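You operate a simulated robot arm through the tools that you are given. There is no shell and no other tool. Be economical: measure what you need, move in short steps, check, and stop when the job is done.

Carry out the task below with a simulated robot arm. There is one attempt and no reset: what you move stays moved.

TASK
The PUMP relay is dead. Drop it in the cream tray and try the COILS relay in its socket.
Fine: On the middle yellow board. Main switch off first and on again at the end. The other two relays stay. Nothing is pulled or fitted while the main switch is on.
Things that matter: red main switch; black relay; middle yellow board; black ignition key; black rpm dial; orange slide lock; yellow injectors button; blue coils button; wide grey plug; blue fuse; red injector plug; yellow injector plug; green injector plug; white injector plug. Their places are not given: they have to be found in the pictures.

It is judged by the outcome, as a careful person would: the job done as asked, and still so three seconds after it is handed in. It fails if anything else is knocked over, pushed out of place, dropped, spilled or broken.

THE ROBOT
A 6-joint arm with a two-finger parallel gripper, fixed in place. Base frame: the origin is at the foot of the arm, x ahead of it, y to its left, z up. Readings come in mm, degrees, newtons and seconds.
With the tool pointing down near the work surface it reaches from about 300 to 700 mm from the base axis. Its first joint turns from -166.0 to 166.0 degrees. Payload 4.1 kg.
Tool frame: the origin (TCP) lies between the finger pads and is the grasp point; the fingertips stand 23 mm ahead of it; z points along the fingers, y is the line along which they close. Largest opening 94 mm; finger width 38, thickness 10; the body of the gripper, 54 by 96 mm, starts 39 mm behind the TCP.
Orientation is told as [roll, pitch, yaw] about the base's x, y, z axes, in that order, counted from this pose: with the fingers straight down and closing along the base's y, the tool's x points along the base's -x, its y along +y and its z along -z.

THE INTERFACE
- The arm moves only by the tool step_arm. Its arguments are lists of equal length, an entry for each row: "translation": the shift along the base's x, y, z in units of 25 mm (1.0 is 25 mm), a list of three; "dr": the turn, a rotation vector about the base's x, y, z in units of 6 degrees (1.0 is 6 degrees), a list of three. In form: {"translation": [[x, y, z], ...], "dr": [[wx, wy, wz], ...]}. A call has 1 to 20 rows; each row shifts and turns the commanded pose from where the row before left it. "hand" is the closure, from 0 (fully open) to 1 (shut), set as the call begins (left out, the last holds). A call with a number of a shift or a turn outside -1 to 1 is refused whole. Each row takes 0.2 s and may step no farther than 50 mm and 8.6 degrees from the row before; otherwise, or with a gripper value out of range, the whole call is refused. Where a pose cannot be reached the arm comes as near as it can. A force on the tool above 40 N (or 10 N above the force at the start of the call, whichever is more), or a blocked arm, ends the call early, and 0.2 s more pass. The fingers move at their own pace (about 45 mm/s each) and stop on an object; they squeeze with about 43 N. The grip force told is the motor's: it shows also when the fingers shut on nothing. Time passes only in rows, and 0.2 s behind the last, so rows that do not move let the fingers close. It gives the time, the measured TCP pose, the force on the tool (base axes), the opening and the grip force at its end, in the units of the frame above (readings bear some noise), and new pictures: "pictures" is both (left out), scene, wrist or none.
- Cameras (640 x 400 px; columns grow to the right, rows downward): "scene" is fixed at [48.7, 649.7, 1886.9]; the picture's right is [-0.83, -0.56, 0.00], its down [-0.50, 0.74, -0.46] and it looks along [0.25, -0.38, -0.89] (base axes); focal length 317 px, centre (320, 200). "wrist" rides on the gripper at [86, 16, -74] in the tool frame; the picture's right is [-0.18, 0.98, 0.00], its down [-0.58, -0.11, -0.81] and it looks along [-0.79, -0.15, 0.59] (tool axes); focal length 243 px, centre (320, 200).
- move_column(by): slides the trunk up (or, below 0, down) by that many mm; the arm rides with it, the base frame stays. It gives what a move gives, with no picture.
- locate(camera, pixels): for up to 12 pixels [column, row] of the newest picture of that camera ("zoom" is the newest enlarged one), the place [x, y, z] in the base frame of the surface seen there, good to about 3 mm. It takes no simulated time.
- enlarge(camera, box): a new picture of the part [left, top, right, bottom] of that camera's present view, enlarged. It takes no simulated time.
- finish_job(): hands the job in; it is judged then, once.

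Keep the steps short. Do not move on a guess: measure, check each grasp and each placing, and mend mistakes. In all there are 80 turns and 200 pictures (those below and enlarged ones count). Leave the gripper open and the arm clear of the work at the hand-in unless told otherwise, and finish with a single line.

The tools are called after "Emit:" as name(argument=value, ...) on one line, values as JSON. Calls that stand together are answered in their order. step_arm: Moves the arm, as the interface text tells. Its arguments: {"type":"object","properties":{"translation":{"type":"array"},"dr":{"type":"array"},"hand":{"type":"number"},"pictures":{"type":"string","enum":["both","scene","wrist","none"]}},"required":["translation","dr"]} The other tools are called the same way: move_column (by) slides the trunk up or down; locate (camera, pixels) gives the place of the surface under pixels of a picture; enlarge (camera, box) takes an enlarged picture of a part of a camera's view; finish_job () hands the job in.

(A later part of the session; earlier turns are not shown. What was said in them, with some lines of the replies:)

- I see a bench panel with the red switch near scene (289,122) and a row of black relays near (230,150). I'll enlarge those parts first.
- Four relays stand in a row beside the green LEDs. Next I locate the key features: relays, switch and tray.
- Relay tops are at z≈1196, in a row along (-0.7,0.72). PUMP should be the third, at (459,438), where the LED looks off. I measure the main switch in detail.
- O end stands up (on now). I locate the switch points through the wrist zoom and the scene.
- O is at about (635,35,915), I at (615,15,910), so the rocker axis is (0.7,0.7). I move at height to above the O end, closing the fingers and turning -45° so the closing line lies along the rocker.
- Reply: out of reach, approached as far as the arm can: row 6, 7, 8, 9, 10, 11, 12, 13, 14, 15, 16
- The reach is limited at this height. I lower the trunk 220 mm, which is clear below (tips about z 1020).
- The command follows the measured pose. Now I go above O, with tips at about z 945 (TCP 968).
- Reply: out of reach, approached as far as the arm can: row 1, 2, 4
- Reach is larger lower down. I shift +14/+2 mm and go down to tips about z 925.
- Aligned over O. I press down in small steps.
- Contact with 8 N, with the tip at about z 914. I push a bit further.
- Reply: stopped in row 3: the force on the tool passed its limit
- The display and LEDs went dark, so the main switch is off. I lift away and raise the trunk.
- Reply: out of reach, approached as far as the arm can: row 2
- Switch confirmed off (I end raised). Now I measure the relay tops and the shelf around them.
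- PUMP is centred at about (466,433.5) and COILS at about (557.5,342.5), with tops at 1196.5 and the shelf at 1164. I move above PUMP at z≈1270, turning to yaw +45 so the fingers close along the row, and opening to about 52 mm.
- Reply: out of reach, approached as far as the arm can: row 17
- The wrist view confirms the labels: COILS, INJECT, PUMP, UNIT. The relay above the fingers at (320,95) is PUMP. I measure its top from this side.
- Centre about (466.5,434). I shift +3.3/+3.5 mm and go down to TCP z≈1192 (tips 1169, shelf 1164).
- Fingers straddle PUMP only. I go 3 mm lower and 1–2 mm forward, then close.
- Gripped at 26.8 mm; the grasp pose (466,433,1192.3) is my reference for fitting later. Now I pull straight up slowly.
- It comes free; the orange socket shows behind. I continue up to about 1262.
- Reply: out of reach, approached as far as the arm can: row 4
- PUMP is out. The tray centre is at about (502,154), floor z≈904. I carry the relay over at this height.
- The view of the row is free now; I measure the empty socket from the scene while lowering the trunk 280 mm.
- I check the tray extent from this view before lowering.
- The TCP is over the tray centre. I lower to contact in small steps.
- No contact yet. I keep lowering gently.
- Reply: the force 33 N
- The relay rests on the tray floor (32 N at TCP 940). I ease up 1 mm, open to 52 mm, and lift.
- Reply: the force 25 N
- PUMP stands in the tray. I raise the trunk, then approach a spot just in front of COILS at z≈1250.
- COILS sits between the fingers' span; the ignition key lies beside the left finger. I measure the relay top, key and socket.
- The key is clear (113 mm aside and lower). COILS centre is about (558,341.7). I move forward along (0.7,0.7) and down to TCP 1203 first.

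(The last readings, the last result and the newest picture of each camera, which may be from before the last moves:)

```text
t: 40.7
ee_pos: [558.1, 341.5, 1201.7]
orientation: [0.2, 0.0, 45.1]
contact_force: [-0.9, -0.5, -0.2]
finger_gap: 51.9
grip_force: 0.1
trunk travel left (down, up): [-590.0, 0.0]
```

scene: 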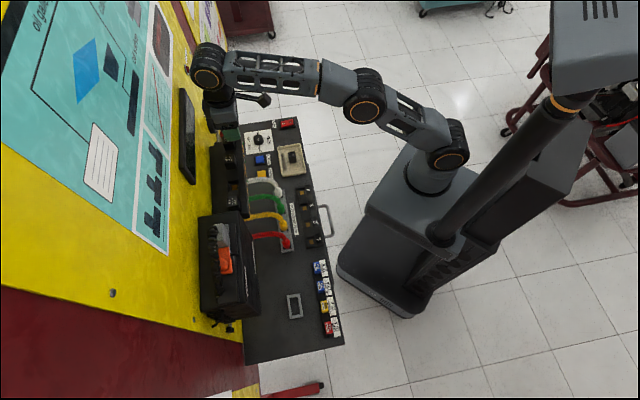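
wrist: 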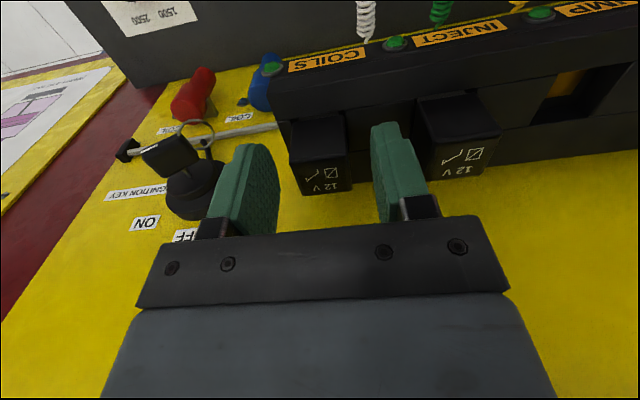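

COILS sits between the fingers as PUMP did. I lower 9.4 mm and close.

Emit:
step_arm(translation=[[0, 0, -0.2], [0, 0, -0.176], [0, 0, 0]], dr=[[0, 0, 0], [0, 0, 0], [0, 0, 0]], pictures="none")

Emit:
step_arm(translation=[[0, 0, 0], [0, 0, 0], [0, 0, 0], [0, 0, 0]], dr=[[0, 0, 0], [0, 0, 0], [0, 0, 0], [0, 0, 0]], hand=1, pictures="wrist")

```text
t: 41.5
ee_pos: [557.0, 341.1, 1192.8]
orientation: [0.2, 0.1, 45.1]
contact_force: [-0.4, 0.0, 0.2]
finger_gap: 51.7
grip_force: 0.1
trunk travel left (down, up): [-590.0, 0.0]
```

```text
t: 42.5
ee_pos: [557.0, 340.4, 1193.6]
orientation: [0.3, 0.1, 45.0]
contact_force: [-0.8, 0.3, 1.3]
finger_gap: 27.2
grip_force: 43.0
trunk travel left (down, up): [-590.0, 0.0]
```

wrist: 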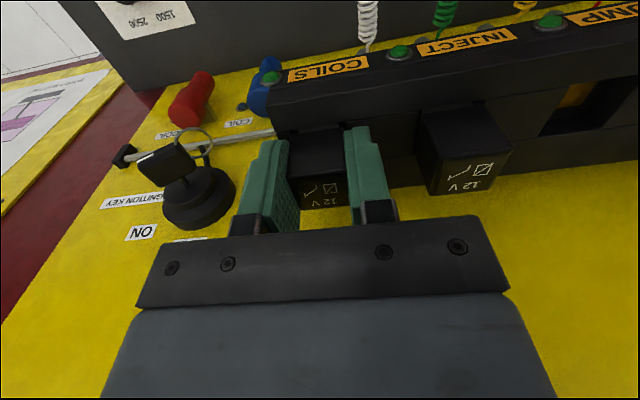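

Gripped at 27.2 mm. I pull straight up to about 1225, then back along (-0.7,-0.7).

Emit:
step_arm(translation=[[0, 0, 0.15], [0, 0, 0.15], [0, 0, 0.2], [0, 0, 0.25], [0, 0, 0.3], [0, 0, 0.3], [0, 0, 0]], dr=[[0, 0, 0], [0, 0, 0], [0, 0, 0], [0, 0, 0], [0, 0, 0], [0, 0, 0], [0, 0, 0]], pictures="wrist")

```text
t: 44.1
ee_pos: [555.6, 341.7, 1226.8]
orientation: [0.5, 0.1, 45.0]
contact_force: [-0.3, 0.3, -1.0]
finger_gap: 27.1
grip_force: 43.3
trunk travel left (down, up): [-590.0, 0.0]
```

wrist: 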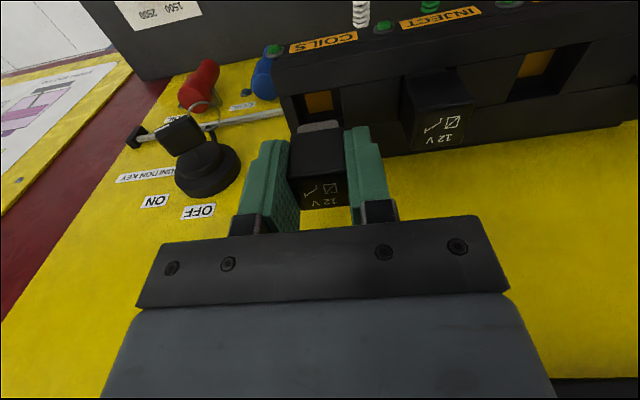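

COILS is out. I back off 60 mm, rise to 1250, and travel along the row to in front of PUMP.

Emit:
step_arm(translation=[[-0.565, -0.565, 0.3], [-0.565, -0.565, 0.3], [-0.565, -0.565, 0.3], [-0.73, 0.73, 0], [-0.73, 0.73, 0], [-0.73, 0.73, 0], [-0.73, 0.73, 0], [-0.73, 0.73, 0], [0, 0, 0]], dr=[[-0.03, 0, 0], [0, 0, 0], [0, 0, 0], [0, 0, 0], [0, 0, 0], [0, 0, 0], [0, 0, 0], [0, 0, 0], [0, 0, 0]], pictures="wrist")

```text
t: 46.1
ee_pos: [421.9, 391.4, 1248.3]
orientation: [0.2, 0.1, 44.8]
contact_force: [-0.1, 0.4, -0.5]
finger_gap: 27.1
grip_force: 42.7
trunk travel left (down, up): [-590.0, 0.0]
```

wrist: 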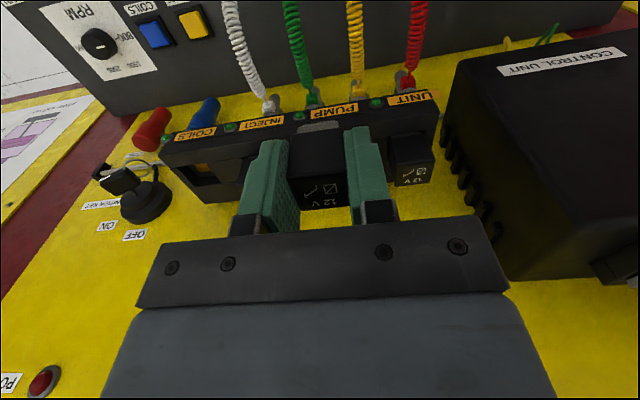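

In front of PUMP. I move forward to (465.7,432.6), staying at 1248, then down to 1222.

Emit:
step_arm(translation=[[0.584, 0.55, 0], [0.584, 0.55, -0.2], [0.584, 0.55, -0.3], [0, 0, -0.5], [0, 0, 0]], dr=[[0, 0, 0.02], [0, 0, 0], [0, 0, 0], [0, 0, 0], [0, 0, 0]])

Emit:
step_arm(translation=[[0, 0, 0]], dr=[[0, 0, 0]], pictures="none")

Emit:
enlarge(camera="wrist", box=[220, 70, 420, 210])

```text
t: 47.3
ee_pos: [467.5, 432.5, 1222.4]
orientation: [0.2, 0.2, 45.1]
contact_force: [0.1, -0.2, -0.5]
finger_gap: 27.1
grip_force: 42.9
trunk travel left (down, up): [-590.0, 0.0]
```

scene: 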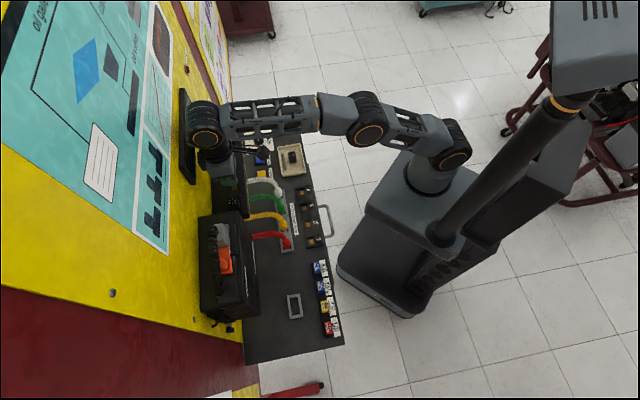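
wrist: 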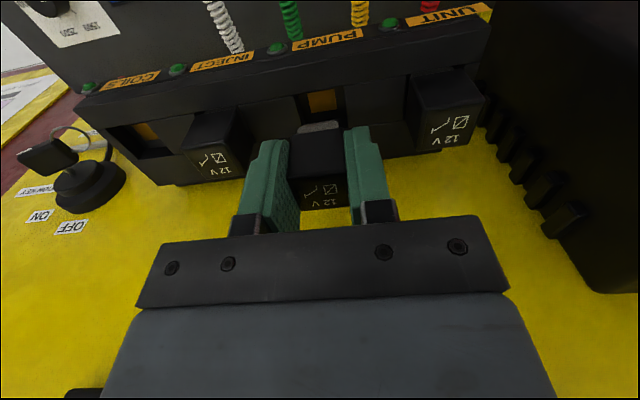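

```text
t: 47.7
ee_pos: [467.7, 432.3, 1222.8]
orientation: [0.2, 0.2, 45.1]
contact_force: [0.1, -0.2, -0.5]
finger_gap: 26.9
grip_force: 43.0
trunk travel left (down, up): [-590.0, 0.0]
```

```text
2.86 times, centred on (320, 140) of wrist
```

zoom: 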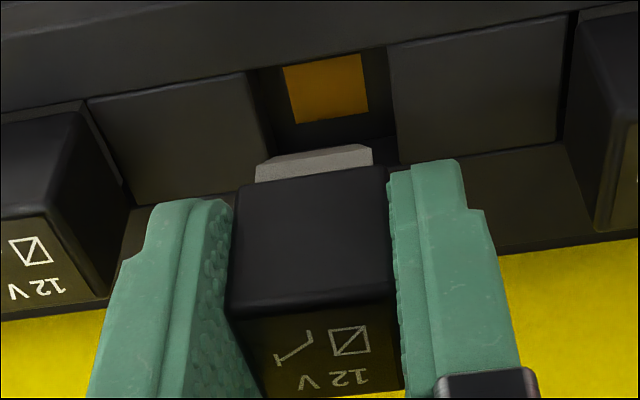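

Reading is (467.6,432.4); I correct -1.7 mm in x and lower to 1206, then read.

Emit:
step_arm(translation=[[-0.068, 0.01, -0.3], [0, 0, -0.35], [0, 0, 0]], dr=[[0, 0, 0], [0, 0, 0], [0, 0, 0]], pictures="none")

Emit:
step_arm(translation=[[0, 0, 0]], dr=[[0, 0, 0]], pictures="wrist")

Emit:
enlarge(camera="wrist", box=[220, 70, 420, 210])

```text
t: 48.5
ee_pos: [466.9, 431.8, 1205.7]
orientation: [0.2, 0.2, 45.1]
contact_force: [0.2, 0.2, -1.0]
finger_gap: 27.0
grip_force: 43.0
trunk travel left (down, up): [-590.0, 0.0]
```

```text
t: 48.9
ee_pos: [466.5, 433.7, 1205.6]
orientation: [0.2, 0.2, 45.1]
contact_force: [0.0, -0.3, -0.3]
finger_gap: 27.0
grip_force: 42.8
trunk travel left (down, up): [-590.0, 0.0]
```

wrist: 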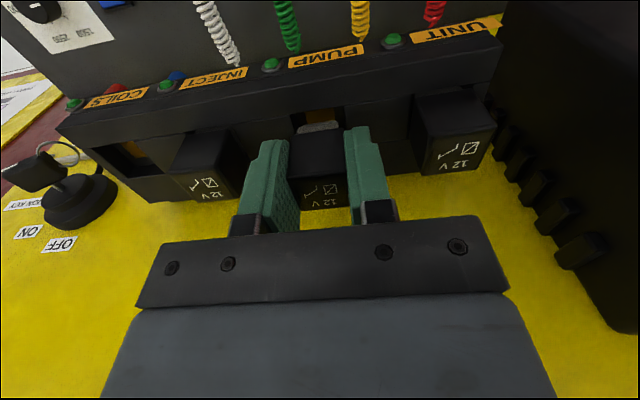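

```text
2.86 times, centred on (320, 140) of wrist
```

zoom: 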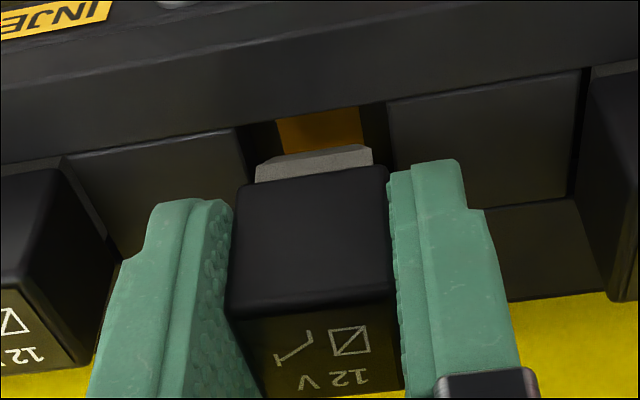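

The plug (zoom 256–372) is centred on the recess (about 240–390). I lower slowly into it.

Emit:
step_arm(translation=[[-0.02, 0, -0.12], [0, 0, -0.12], [0, 0, -0.12], [0, 0, -0.08]], dr=[[0, 0, 0], [0, 0, 0], [0, 0, 0], [0, 0, 0]], pictures="wrist")

```text
t: 49.9
ee_pos: [465.6, 431.9, 1194.8]
orientation: [0.2, 0.3, 45.2]
contact_force: [0.1, -0.3, -0.3]
finger_gap: 26.7
grip_force: 43.3
trunk travel left (down, up): [-590.0, 0.0]
```

wrist: 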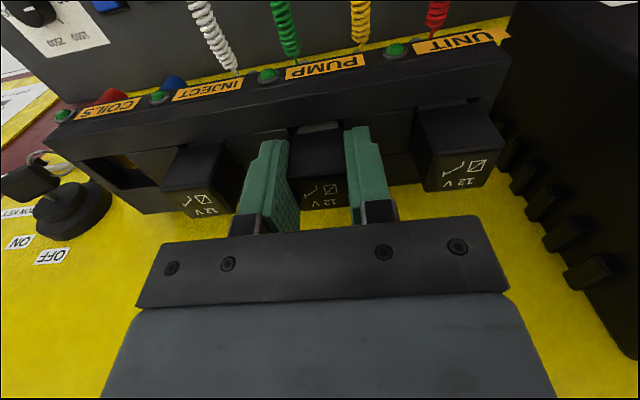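

No resistance, so it's sliding in (seated expected at TCP≈1193). I continue gently to contact.

Emit:
step_arm(translation=[[0, 0, -0.06], [0, 0, -0.06], [0, 0, -0.06], [0, 0, 0]], dr=[[0, 0, 0], [0, 0, 0], [0, 0, 0], [0, 0, 0]], pictures="wrist")

Emit:
enlarge(camera="wrist", box=[150, 70, 510, 220])

```text
t: 50.9
ee_pos: [463.4, 432.1, 1192.4]
orientation: [0.3, 0.1, 45.1]
contact_force: [4.5, 2.1, 10.9]
finger_gap: 26.9
grip_force: 42.9
trunk travel left (down, up): [-590.0, 0.0]
```

wrist: 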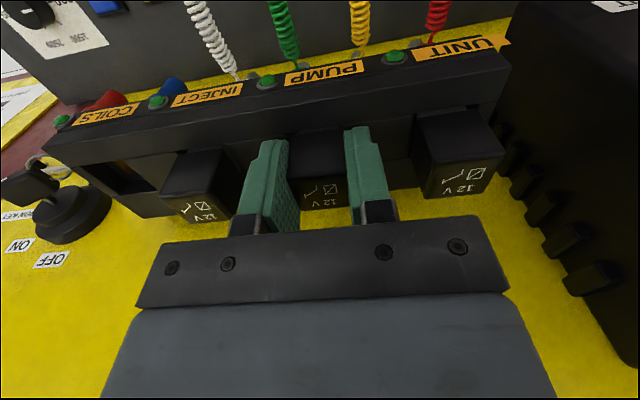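

```text
1.78 times, centred on (330, 145) of wrist
```

zoom: 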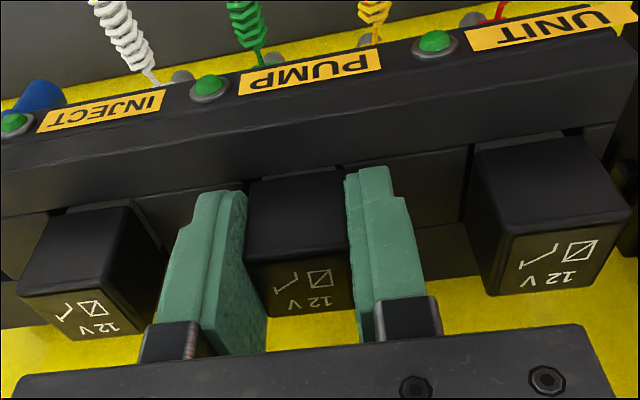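

Resistance of 11 N at 1192.4. I press a little more to make sure it is home.

Emit:
step_arm(translation=[[0, 0, -0.06], [0, 0, -0.06], [0, 0, 0]], dr=[[0, 0, 0], [0, 0, 0], [0, 0, 0]], pictures="none")

```text
t: 51.7
ee_pos: [462.7, 430.8, 1190.8]
orientation: [0.2, -0.2, 45.2]
contact_force: [3.8, 1.9, 31.9]
finger_gap: 27.2
grip_force: 42.8
trunk travel left (down, up): [-590.0, 0.0]
```

31.9 N and no further motion, so it is seated. I ease off 2 mm of command, then open to 52 mm and look.

Emit:
step_arm(translation=[[0, 0, 0.09], [0, 0, 0]], dr=[[0, 0, 0], [0, 0, 0]], pictures="none")

Emit:
step_arm(translation=[[0, 0, 0], [0, 0, 0], [0, 0, 0]], dr=[[0, 0, 0], [0, 0, 0], [0, 0, 0]], hand=0.45, pictures="wrist")

Emit:
enlarge(camera="wrist", box=[150, 70, 510, 220])

```text
t: 52.3
ee_pos: [463.8, 430.7, 1191.5]
orientation: [0.1, 0.1, 44.9]
contact_force: [2.0, -0.1, 18.4]
finger_gap: 27.0
grip_force: 43.5
trunk travel left (down, up): [-590.0, 0.0]
```

```text
t: 53.1
ee_pos: [464.5, 433.6, 1190.3]
orientation: [0.1, 0.4, 45.1]
contact_force: [0.1, 0.3, -0.9]
finger_gap: 51.6
grip_force: 0.0
trunk travel left (down, up): [-590.0, 0.0]
```

wrist: 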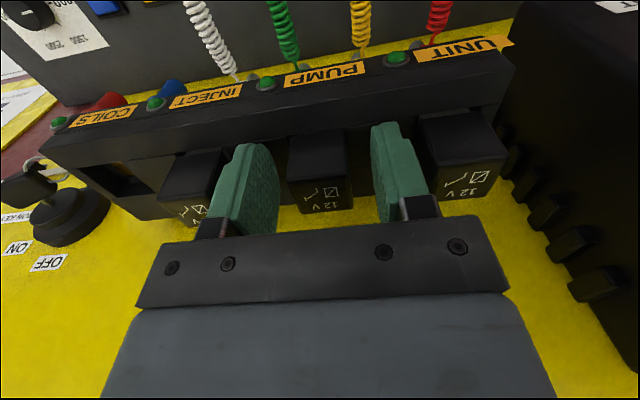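

```text
1.78 times, centred on (330, 145) of wrist
```

zoom: 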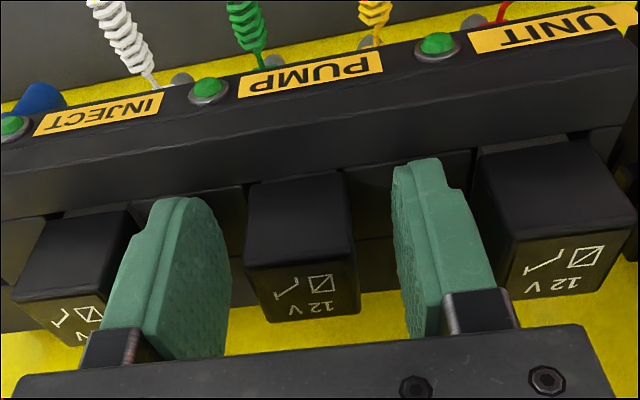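

It looks seated upright. I lift clear to about 1250 and measure the heights.

Emit:
step_arm(translation=[[0, 0, 0.4], [0, 0, 0.6], [0, 0, 0.7], [-0.2, -0.2, 0.6], [-0.8, -0.8, 0], [-0.8, -0.8, 0], [0, 0, 0]], dr=[[0, 0, 0], [0, 0, 0], [0, 0, 0], [0, 0, 0], [0, 0, 0], [0, 0, 0], [0, 0, 0]])

Emit:
enlarge(camera="wrist", box=[160, 80, 460, 220])

```text
t: 54.7
ee_pos: [419.9, 386.6, 1249.3]
orientation: [0.3, 0.2, 45.1]
contact_force: [0.3, -0.7, -0.2]
finger_gap: 52.0
grip_force: 0.0
trunk travel left (down, up): [-590.0, 0.0]
```

scene: 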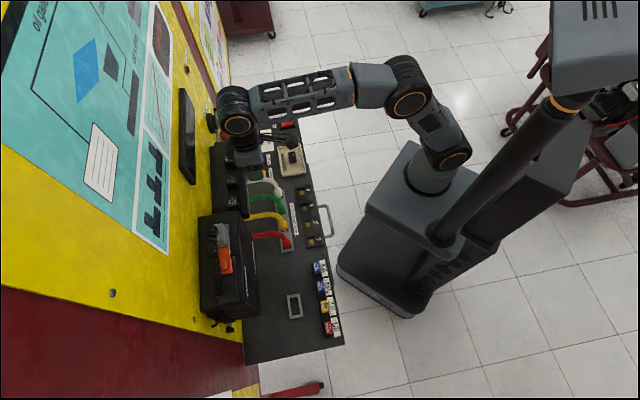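
wrist: 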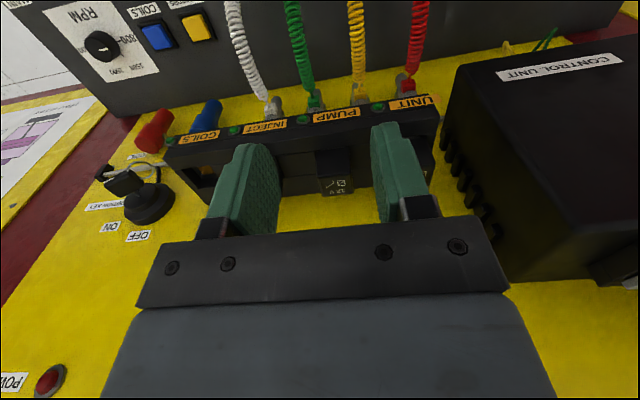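

```text
2.13 times, centred on (310, 150) of wrist
```

zoom: 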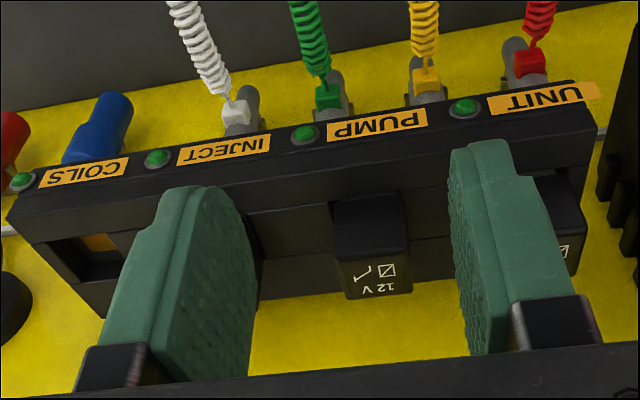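

Fitted. I move toward the switch with fingers closing and yaw back to -45, then I'll check the row unobstructed.

Emit:
step_arm(translation=[[0.333, -0.749, 0.111], [0.333, -0.749, 0.111], [0.333, -0.749, 0.111], [0.333, -0.749, 0.111], [0.333, -0.749, 0.111], [0.333, -0.749, 0.111], [0.333, -0.749, 0.111], [0.333, -0.749, 0.111], [0.333, -0.749, 0.111], [0.333, -0.749, 0.111], [0.333, -0.749, 0.111], [0.333, -0.749, 0.111], [0.333, -0.749, 0.111], [0.333, -0.749, 0.111], [0.333, -0.749, 0.111], [0.333, -0.749, 0.111], [0.333, -0.749, 0.111], [0.333, -0.749, 0.111], [0, 0, 0]], dr=[[0, 0, -0.833], [0, 0, -0.833], [0, 0, -0.833], [0, 0, -0.833], [0, 0, -0.833], [0, 0, -0.833], [0, 0, -0.833], [0, 0, -0.833], [0, 0, -0.833], [0, 0, -0.833], [0, 0, -0.833], [0, 0, -0.833], [0, 0, -0.833], [0, 0, -0.833], [0, 0, -0.833], [0, 0, -0.833], [0, 0, -0.833], [0, 0, -0.833], [0, 0, 0]], hand=1)

Emit:
enlarge(camera="scene", box=[200, 130, 320, 215])

Emit:
locate(camera="scene", pixels=[[230, 161], [232, 159], [231, 180], [229, 180], [232, 182], [233, 202], [232, 204], [291, 157], [231, 183]])

```text
t: 58.7
ee_pos: [568.3, 49.7, 1298.3]
orientation: [0.2, 0.2, -45.1]
contact_force: [0.4, 0.3, -1.0]
finger_gap: 0.0
grip_force: 42.2
trunk travel left (down, up): [-590.0, 0.0]
```

scene: 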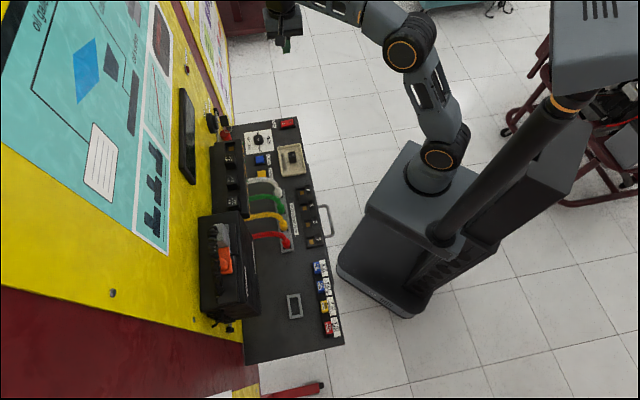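
wrist: 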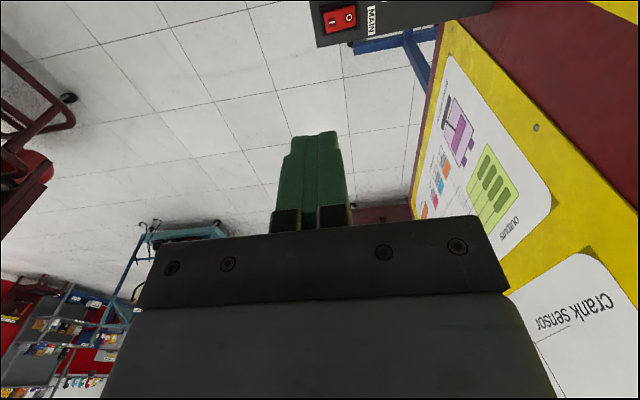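

```text
4.71 times, centred on (260, 172) of scene
```

zoom: 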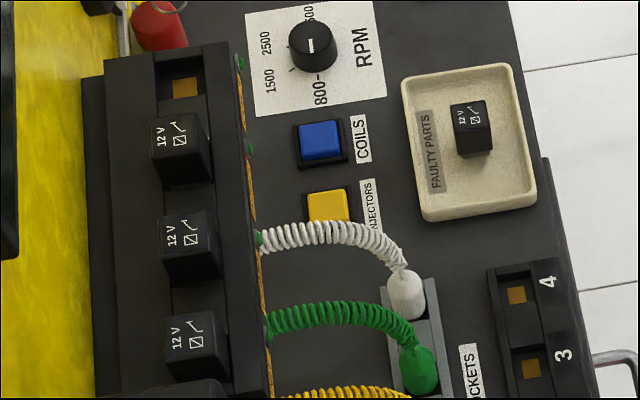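

```text
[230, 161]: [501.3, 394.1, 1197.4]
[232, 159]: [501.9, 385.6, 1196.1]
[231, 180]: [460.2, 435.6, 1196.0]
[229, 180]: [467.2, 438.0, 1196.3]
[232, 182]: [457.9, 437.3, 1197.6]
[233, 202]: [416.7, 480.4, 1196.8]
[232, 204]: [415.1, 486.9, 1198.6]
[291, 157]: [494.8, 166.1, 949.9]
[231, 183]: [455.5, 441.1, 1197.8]
```

The new relay is level with its neighbours (1197), and the dead one is in the tray. Now I lower the trunk 310 mm, then move over the I end.

Emit:
move_column(by=-310)

Emit:
step_arm(translation=[[0.44, -0.37, -0.2], [0.44, -0.37, -0.3], [0.44, -0.37, -0.3], [0.44, -0.37, -0.3], [0, 0, 0]], dr=[[0, 0, 0], [0, 0, 0], [0, 0, 0], [0, 0, 0], [0, 0, 0]], pictures="wrist")

```text
t: 61.8
ee_pos: [569.0, 49.9, 988.0]
orientation: [0.1, 0.1, -44.8]
contact_force: [-0.7, -0.2, -0.4]
finger_gap: 0.0
grip_force: 42.7
trunk travel left (down, up): [-280.0, 310.0]
```

```text
t: 63.0
ee_pos: [612.2, 13.0, 961.0]
orientation: [0.2, 0.1, -44.9]
contact_force: [-0.5, -0.7, 0.2]
finger_gap: 0.0
grip_force: 42.5
trunk travel left (down, up): [-280.0, 310.0]
```

wrist: 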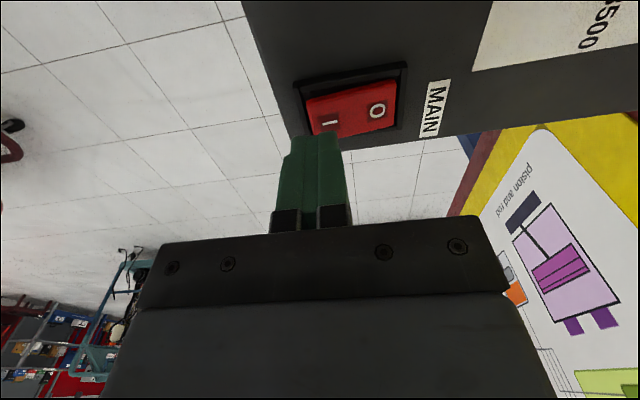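

Over the I end. I press down in small steps (the O press ended at TCP≈936).

Emit:
step_arm(translation=[[0, 0, -0.35], [0, 0, -0.3], [0, 0, -0.15], [0, 0, -0.12], [0, 0, -0.12], [0, 0, -0.12], [0, 0, -0.08]], dr=[[0, 0, 0], [0, 0, 0], [0, 0, 0], [0, 0, 0], [0, 0, 0], [0, 0, 0], [0, 0, 0]])

```text
t: 64.7
ee_pos: [612.7, 11.0, 936.1]
orientation: [0.9, -0.5, -45.0]
contact_force: [-3.1, -0.8, 9.5]
finger_gap: 0.0
grip_force: 42.0
trunk travel left (down, up): [-280.0, 310.0]
stopped in row 7: the force on the tool passed its limit (the readings are from after the stop); the commanded pose is now the measured one
```

scene: 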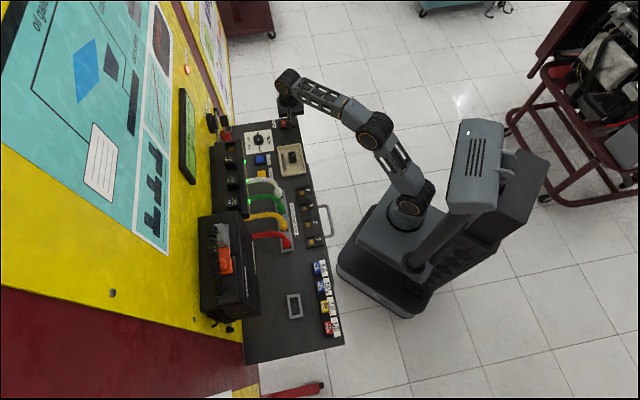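
wrist: 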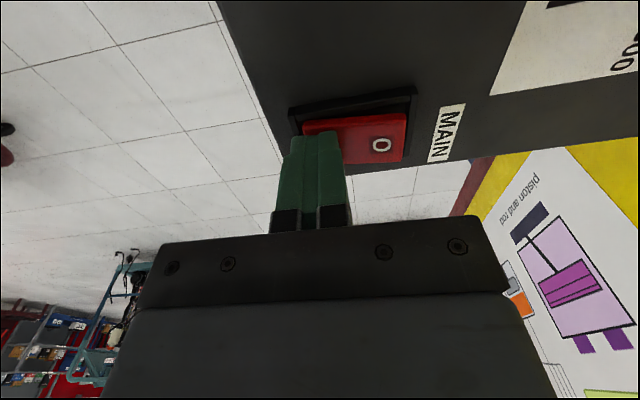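

The display and LEDs are lit again. I lift off, back away, open the gripper and verify.

Emit:
step_arm(translation=[[0, 0, 0.8], [0, 0, 0.8], [-0.8, 0, 0.4], [-0.8, 0, 0.4], [-0.8, -0.2, 0.8], [-0.8, -0.2, 0.8], [-0.8, -0.2, 0.8]], dr=[[0, 0, 0], [0, 0, 0], [0, 0, 0], [0, 0, 0], [0, 0, 0], [0, 0, 0], [0, 0, 0]], pictures="none")

Emit:
move_column(by=200)

Emit:
step_arm(translation=[[0, 0, 0], [0, 0, 0], [0, 0, 0], [0, 0, 0], [0, 0, 0], [0, 0, 0]], dr=[[0, 0, 0], [0, 0, 0], [0, 0, 0], [0, 0, 0], [0, 0, 0], [0, 0, 0]], hand=0, pictures="scene")

Emit:
enlarge(camera="scene", box=[165, 80, 325, 210])

Emit:
enlarge(camera="scene", box=[204, 130, 268, 215])

Emit:
enlarge(camera="scene", box=[270, 105, 310, 135])

```text
t: 66.3
ee_pos: [514.4, -2.7, 1053.1]
orientation: [0.9, -0.3, -44.9]
contact_force: [0.3, -0.3, 0.3]
finger_gap: 0.0
grip_force: 42.8
trunk travel left (down, up): [-280.0, 310.0]
```

```text
t: 68.5
ee_pos: [515.5, -2.2, 1252.9]
orientation: [0.8, -0.4, -44.9]
contact_force: [-0.2, 0.8, -0.4]
finger_gap: 0.2
grip_force: 42.1
trunk travel left (down, up): [-480.0, 110.0]
```

```text
t: 69.9
ee_pos: [514.1, -2.8, 1253.2]
orientation: [0.9, -0.3, -45.0]
contact_force: [-0.8, -0.9, 0.0]
finger_gap: 94.2
grip_force: 0.1
trunk travel left (down, up): [-480.0, 110.0]
```

scene: 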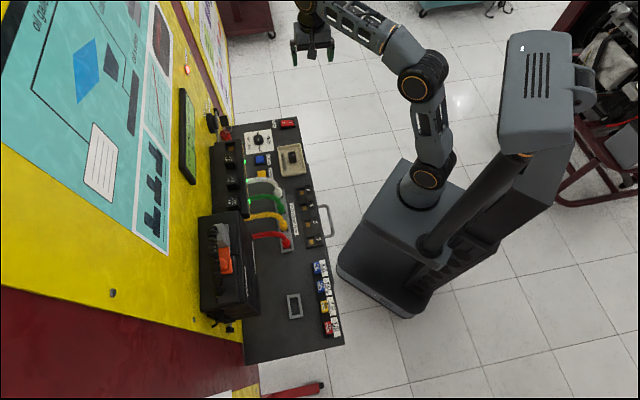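

```text
3.08 times, centred on (245, 145) of scene
```

zoom: 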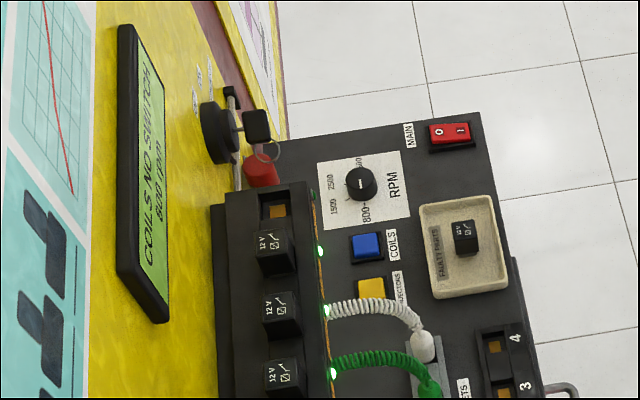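

```text
4.71 times, centred on (236, 172) of scene
```

zoom: 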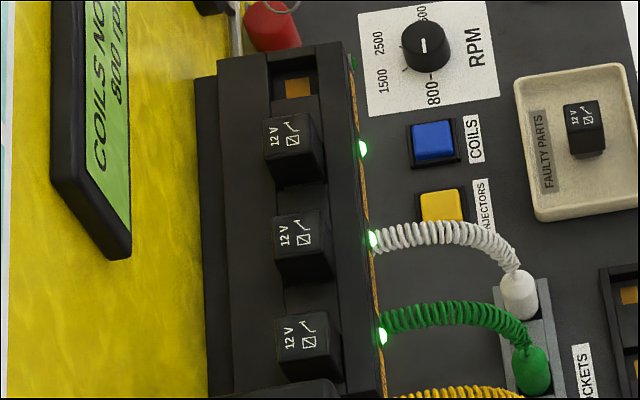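

```text
13.33 times, centred on (290, 120) of scene
```

zoom: 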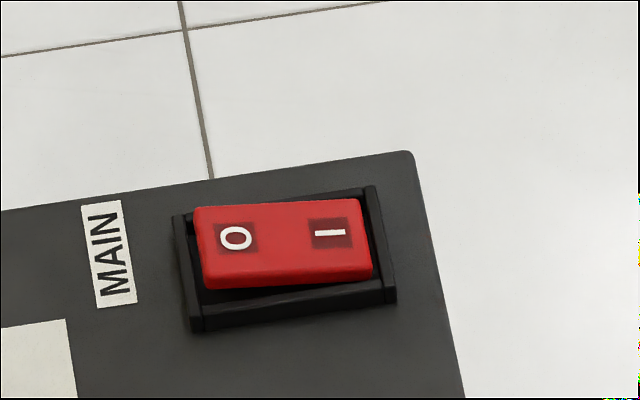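

The PUMP LED is lit, the display now reads "COILS NO SWITCH", the main switch is on, the dead relay is in the tray, and the arm is clear with the gripper open. I hand the job in.

Emit:
finish_job()

```text
The job is handed in.
```

The dead PUMP relay is in the cream tray, the COILS relay is fitted in the PUMP socket with the PUMP light lit, the COILS socket is now empty (the display reads "COILS NO SWITCH"), and the main switch is back on.
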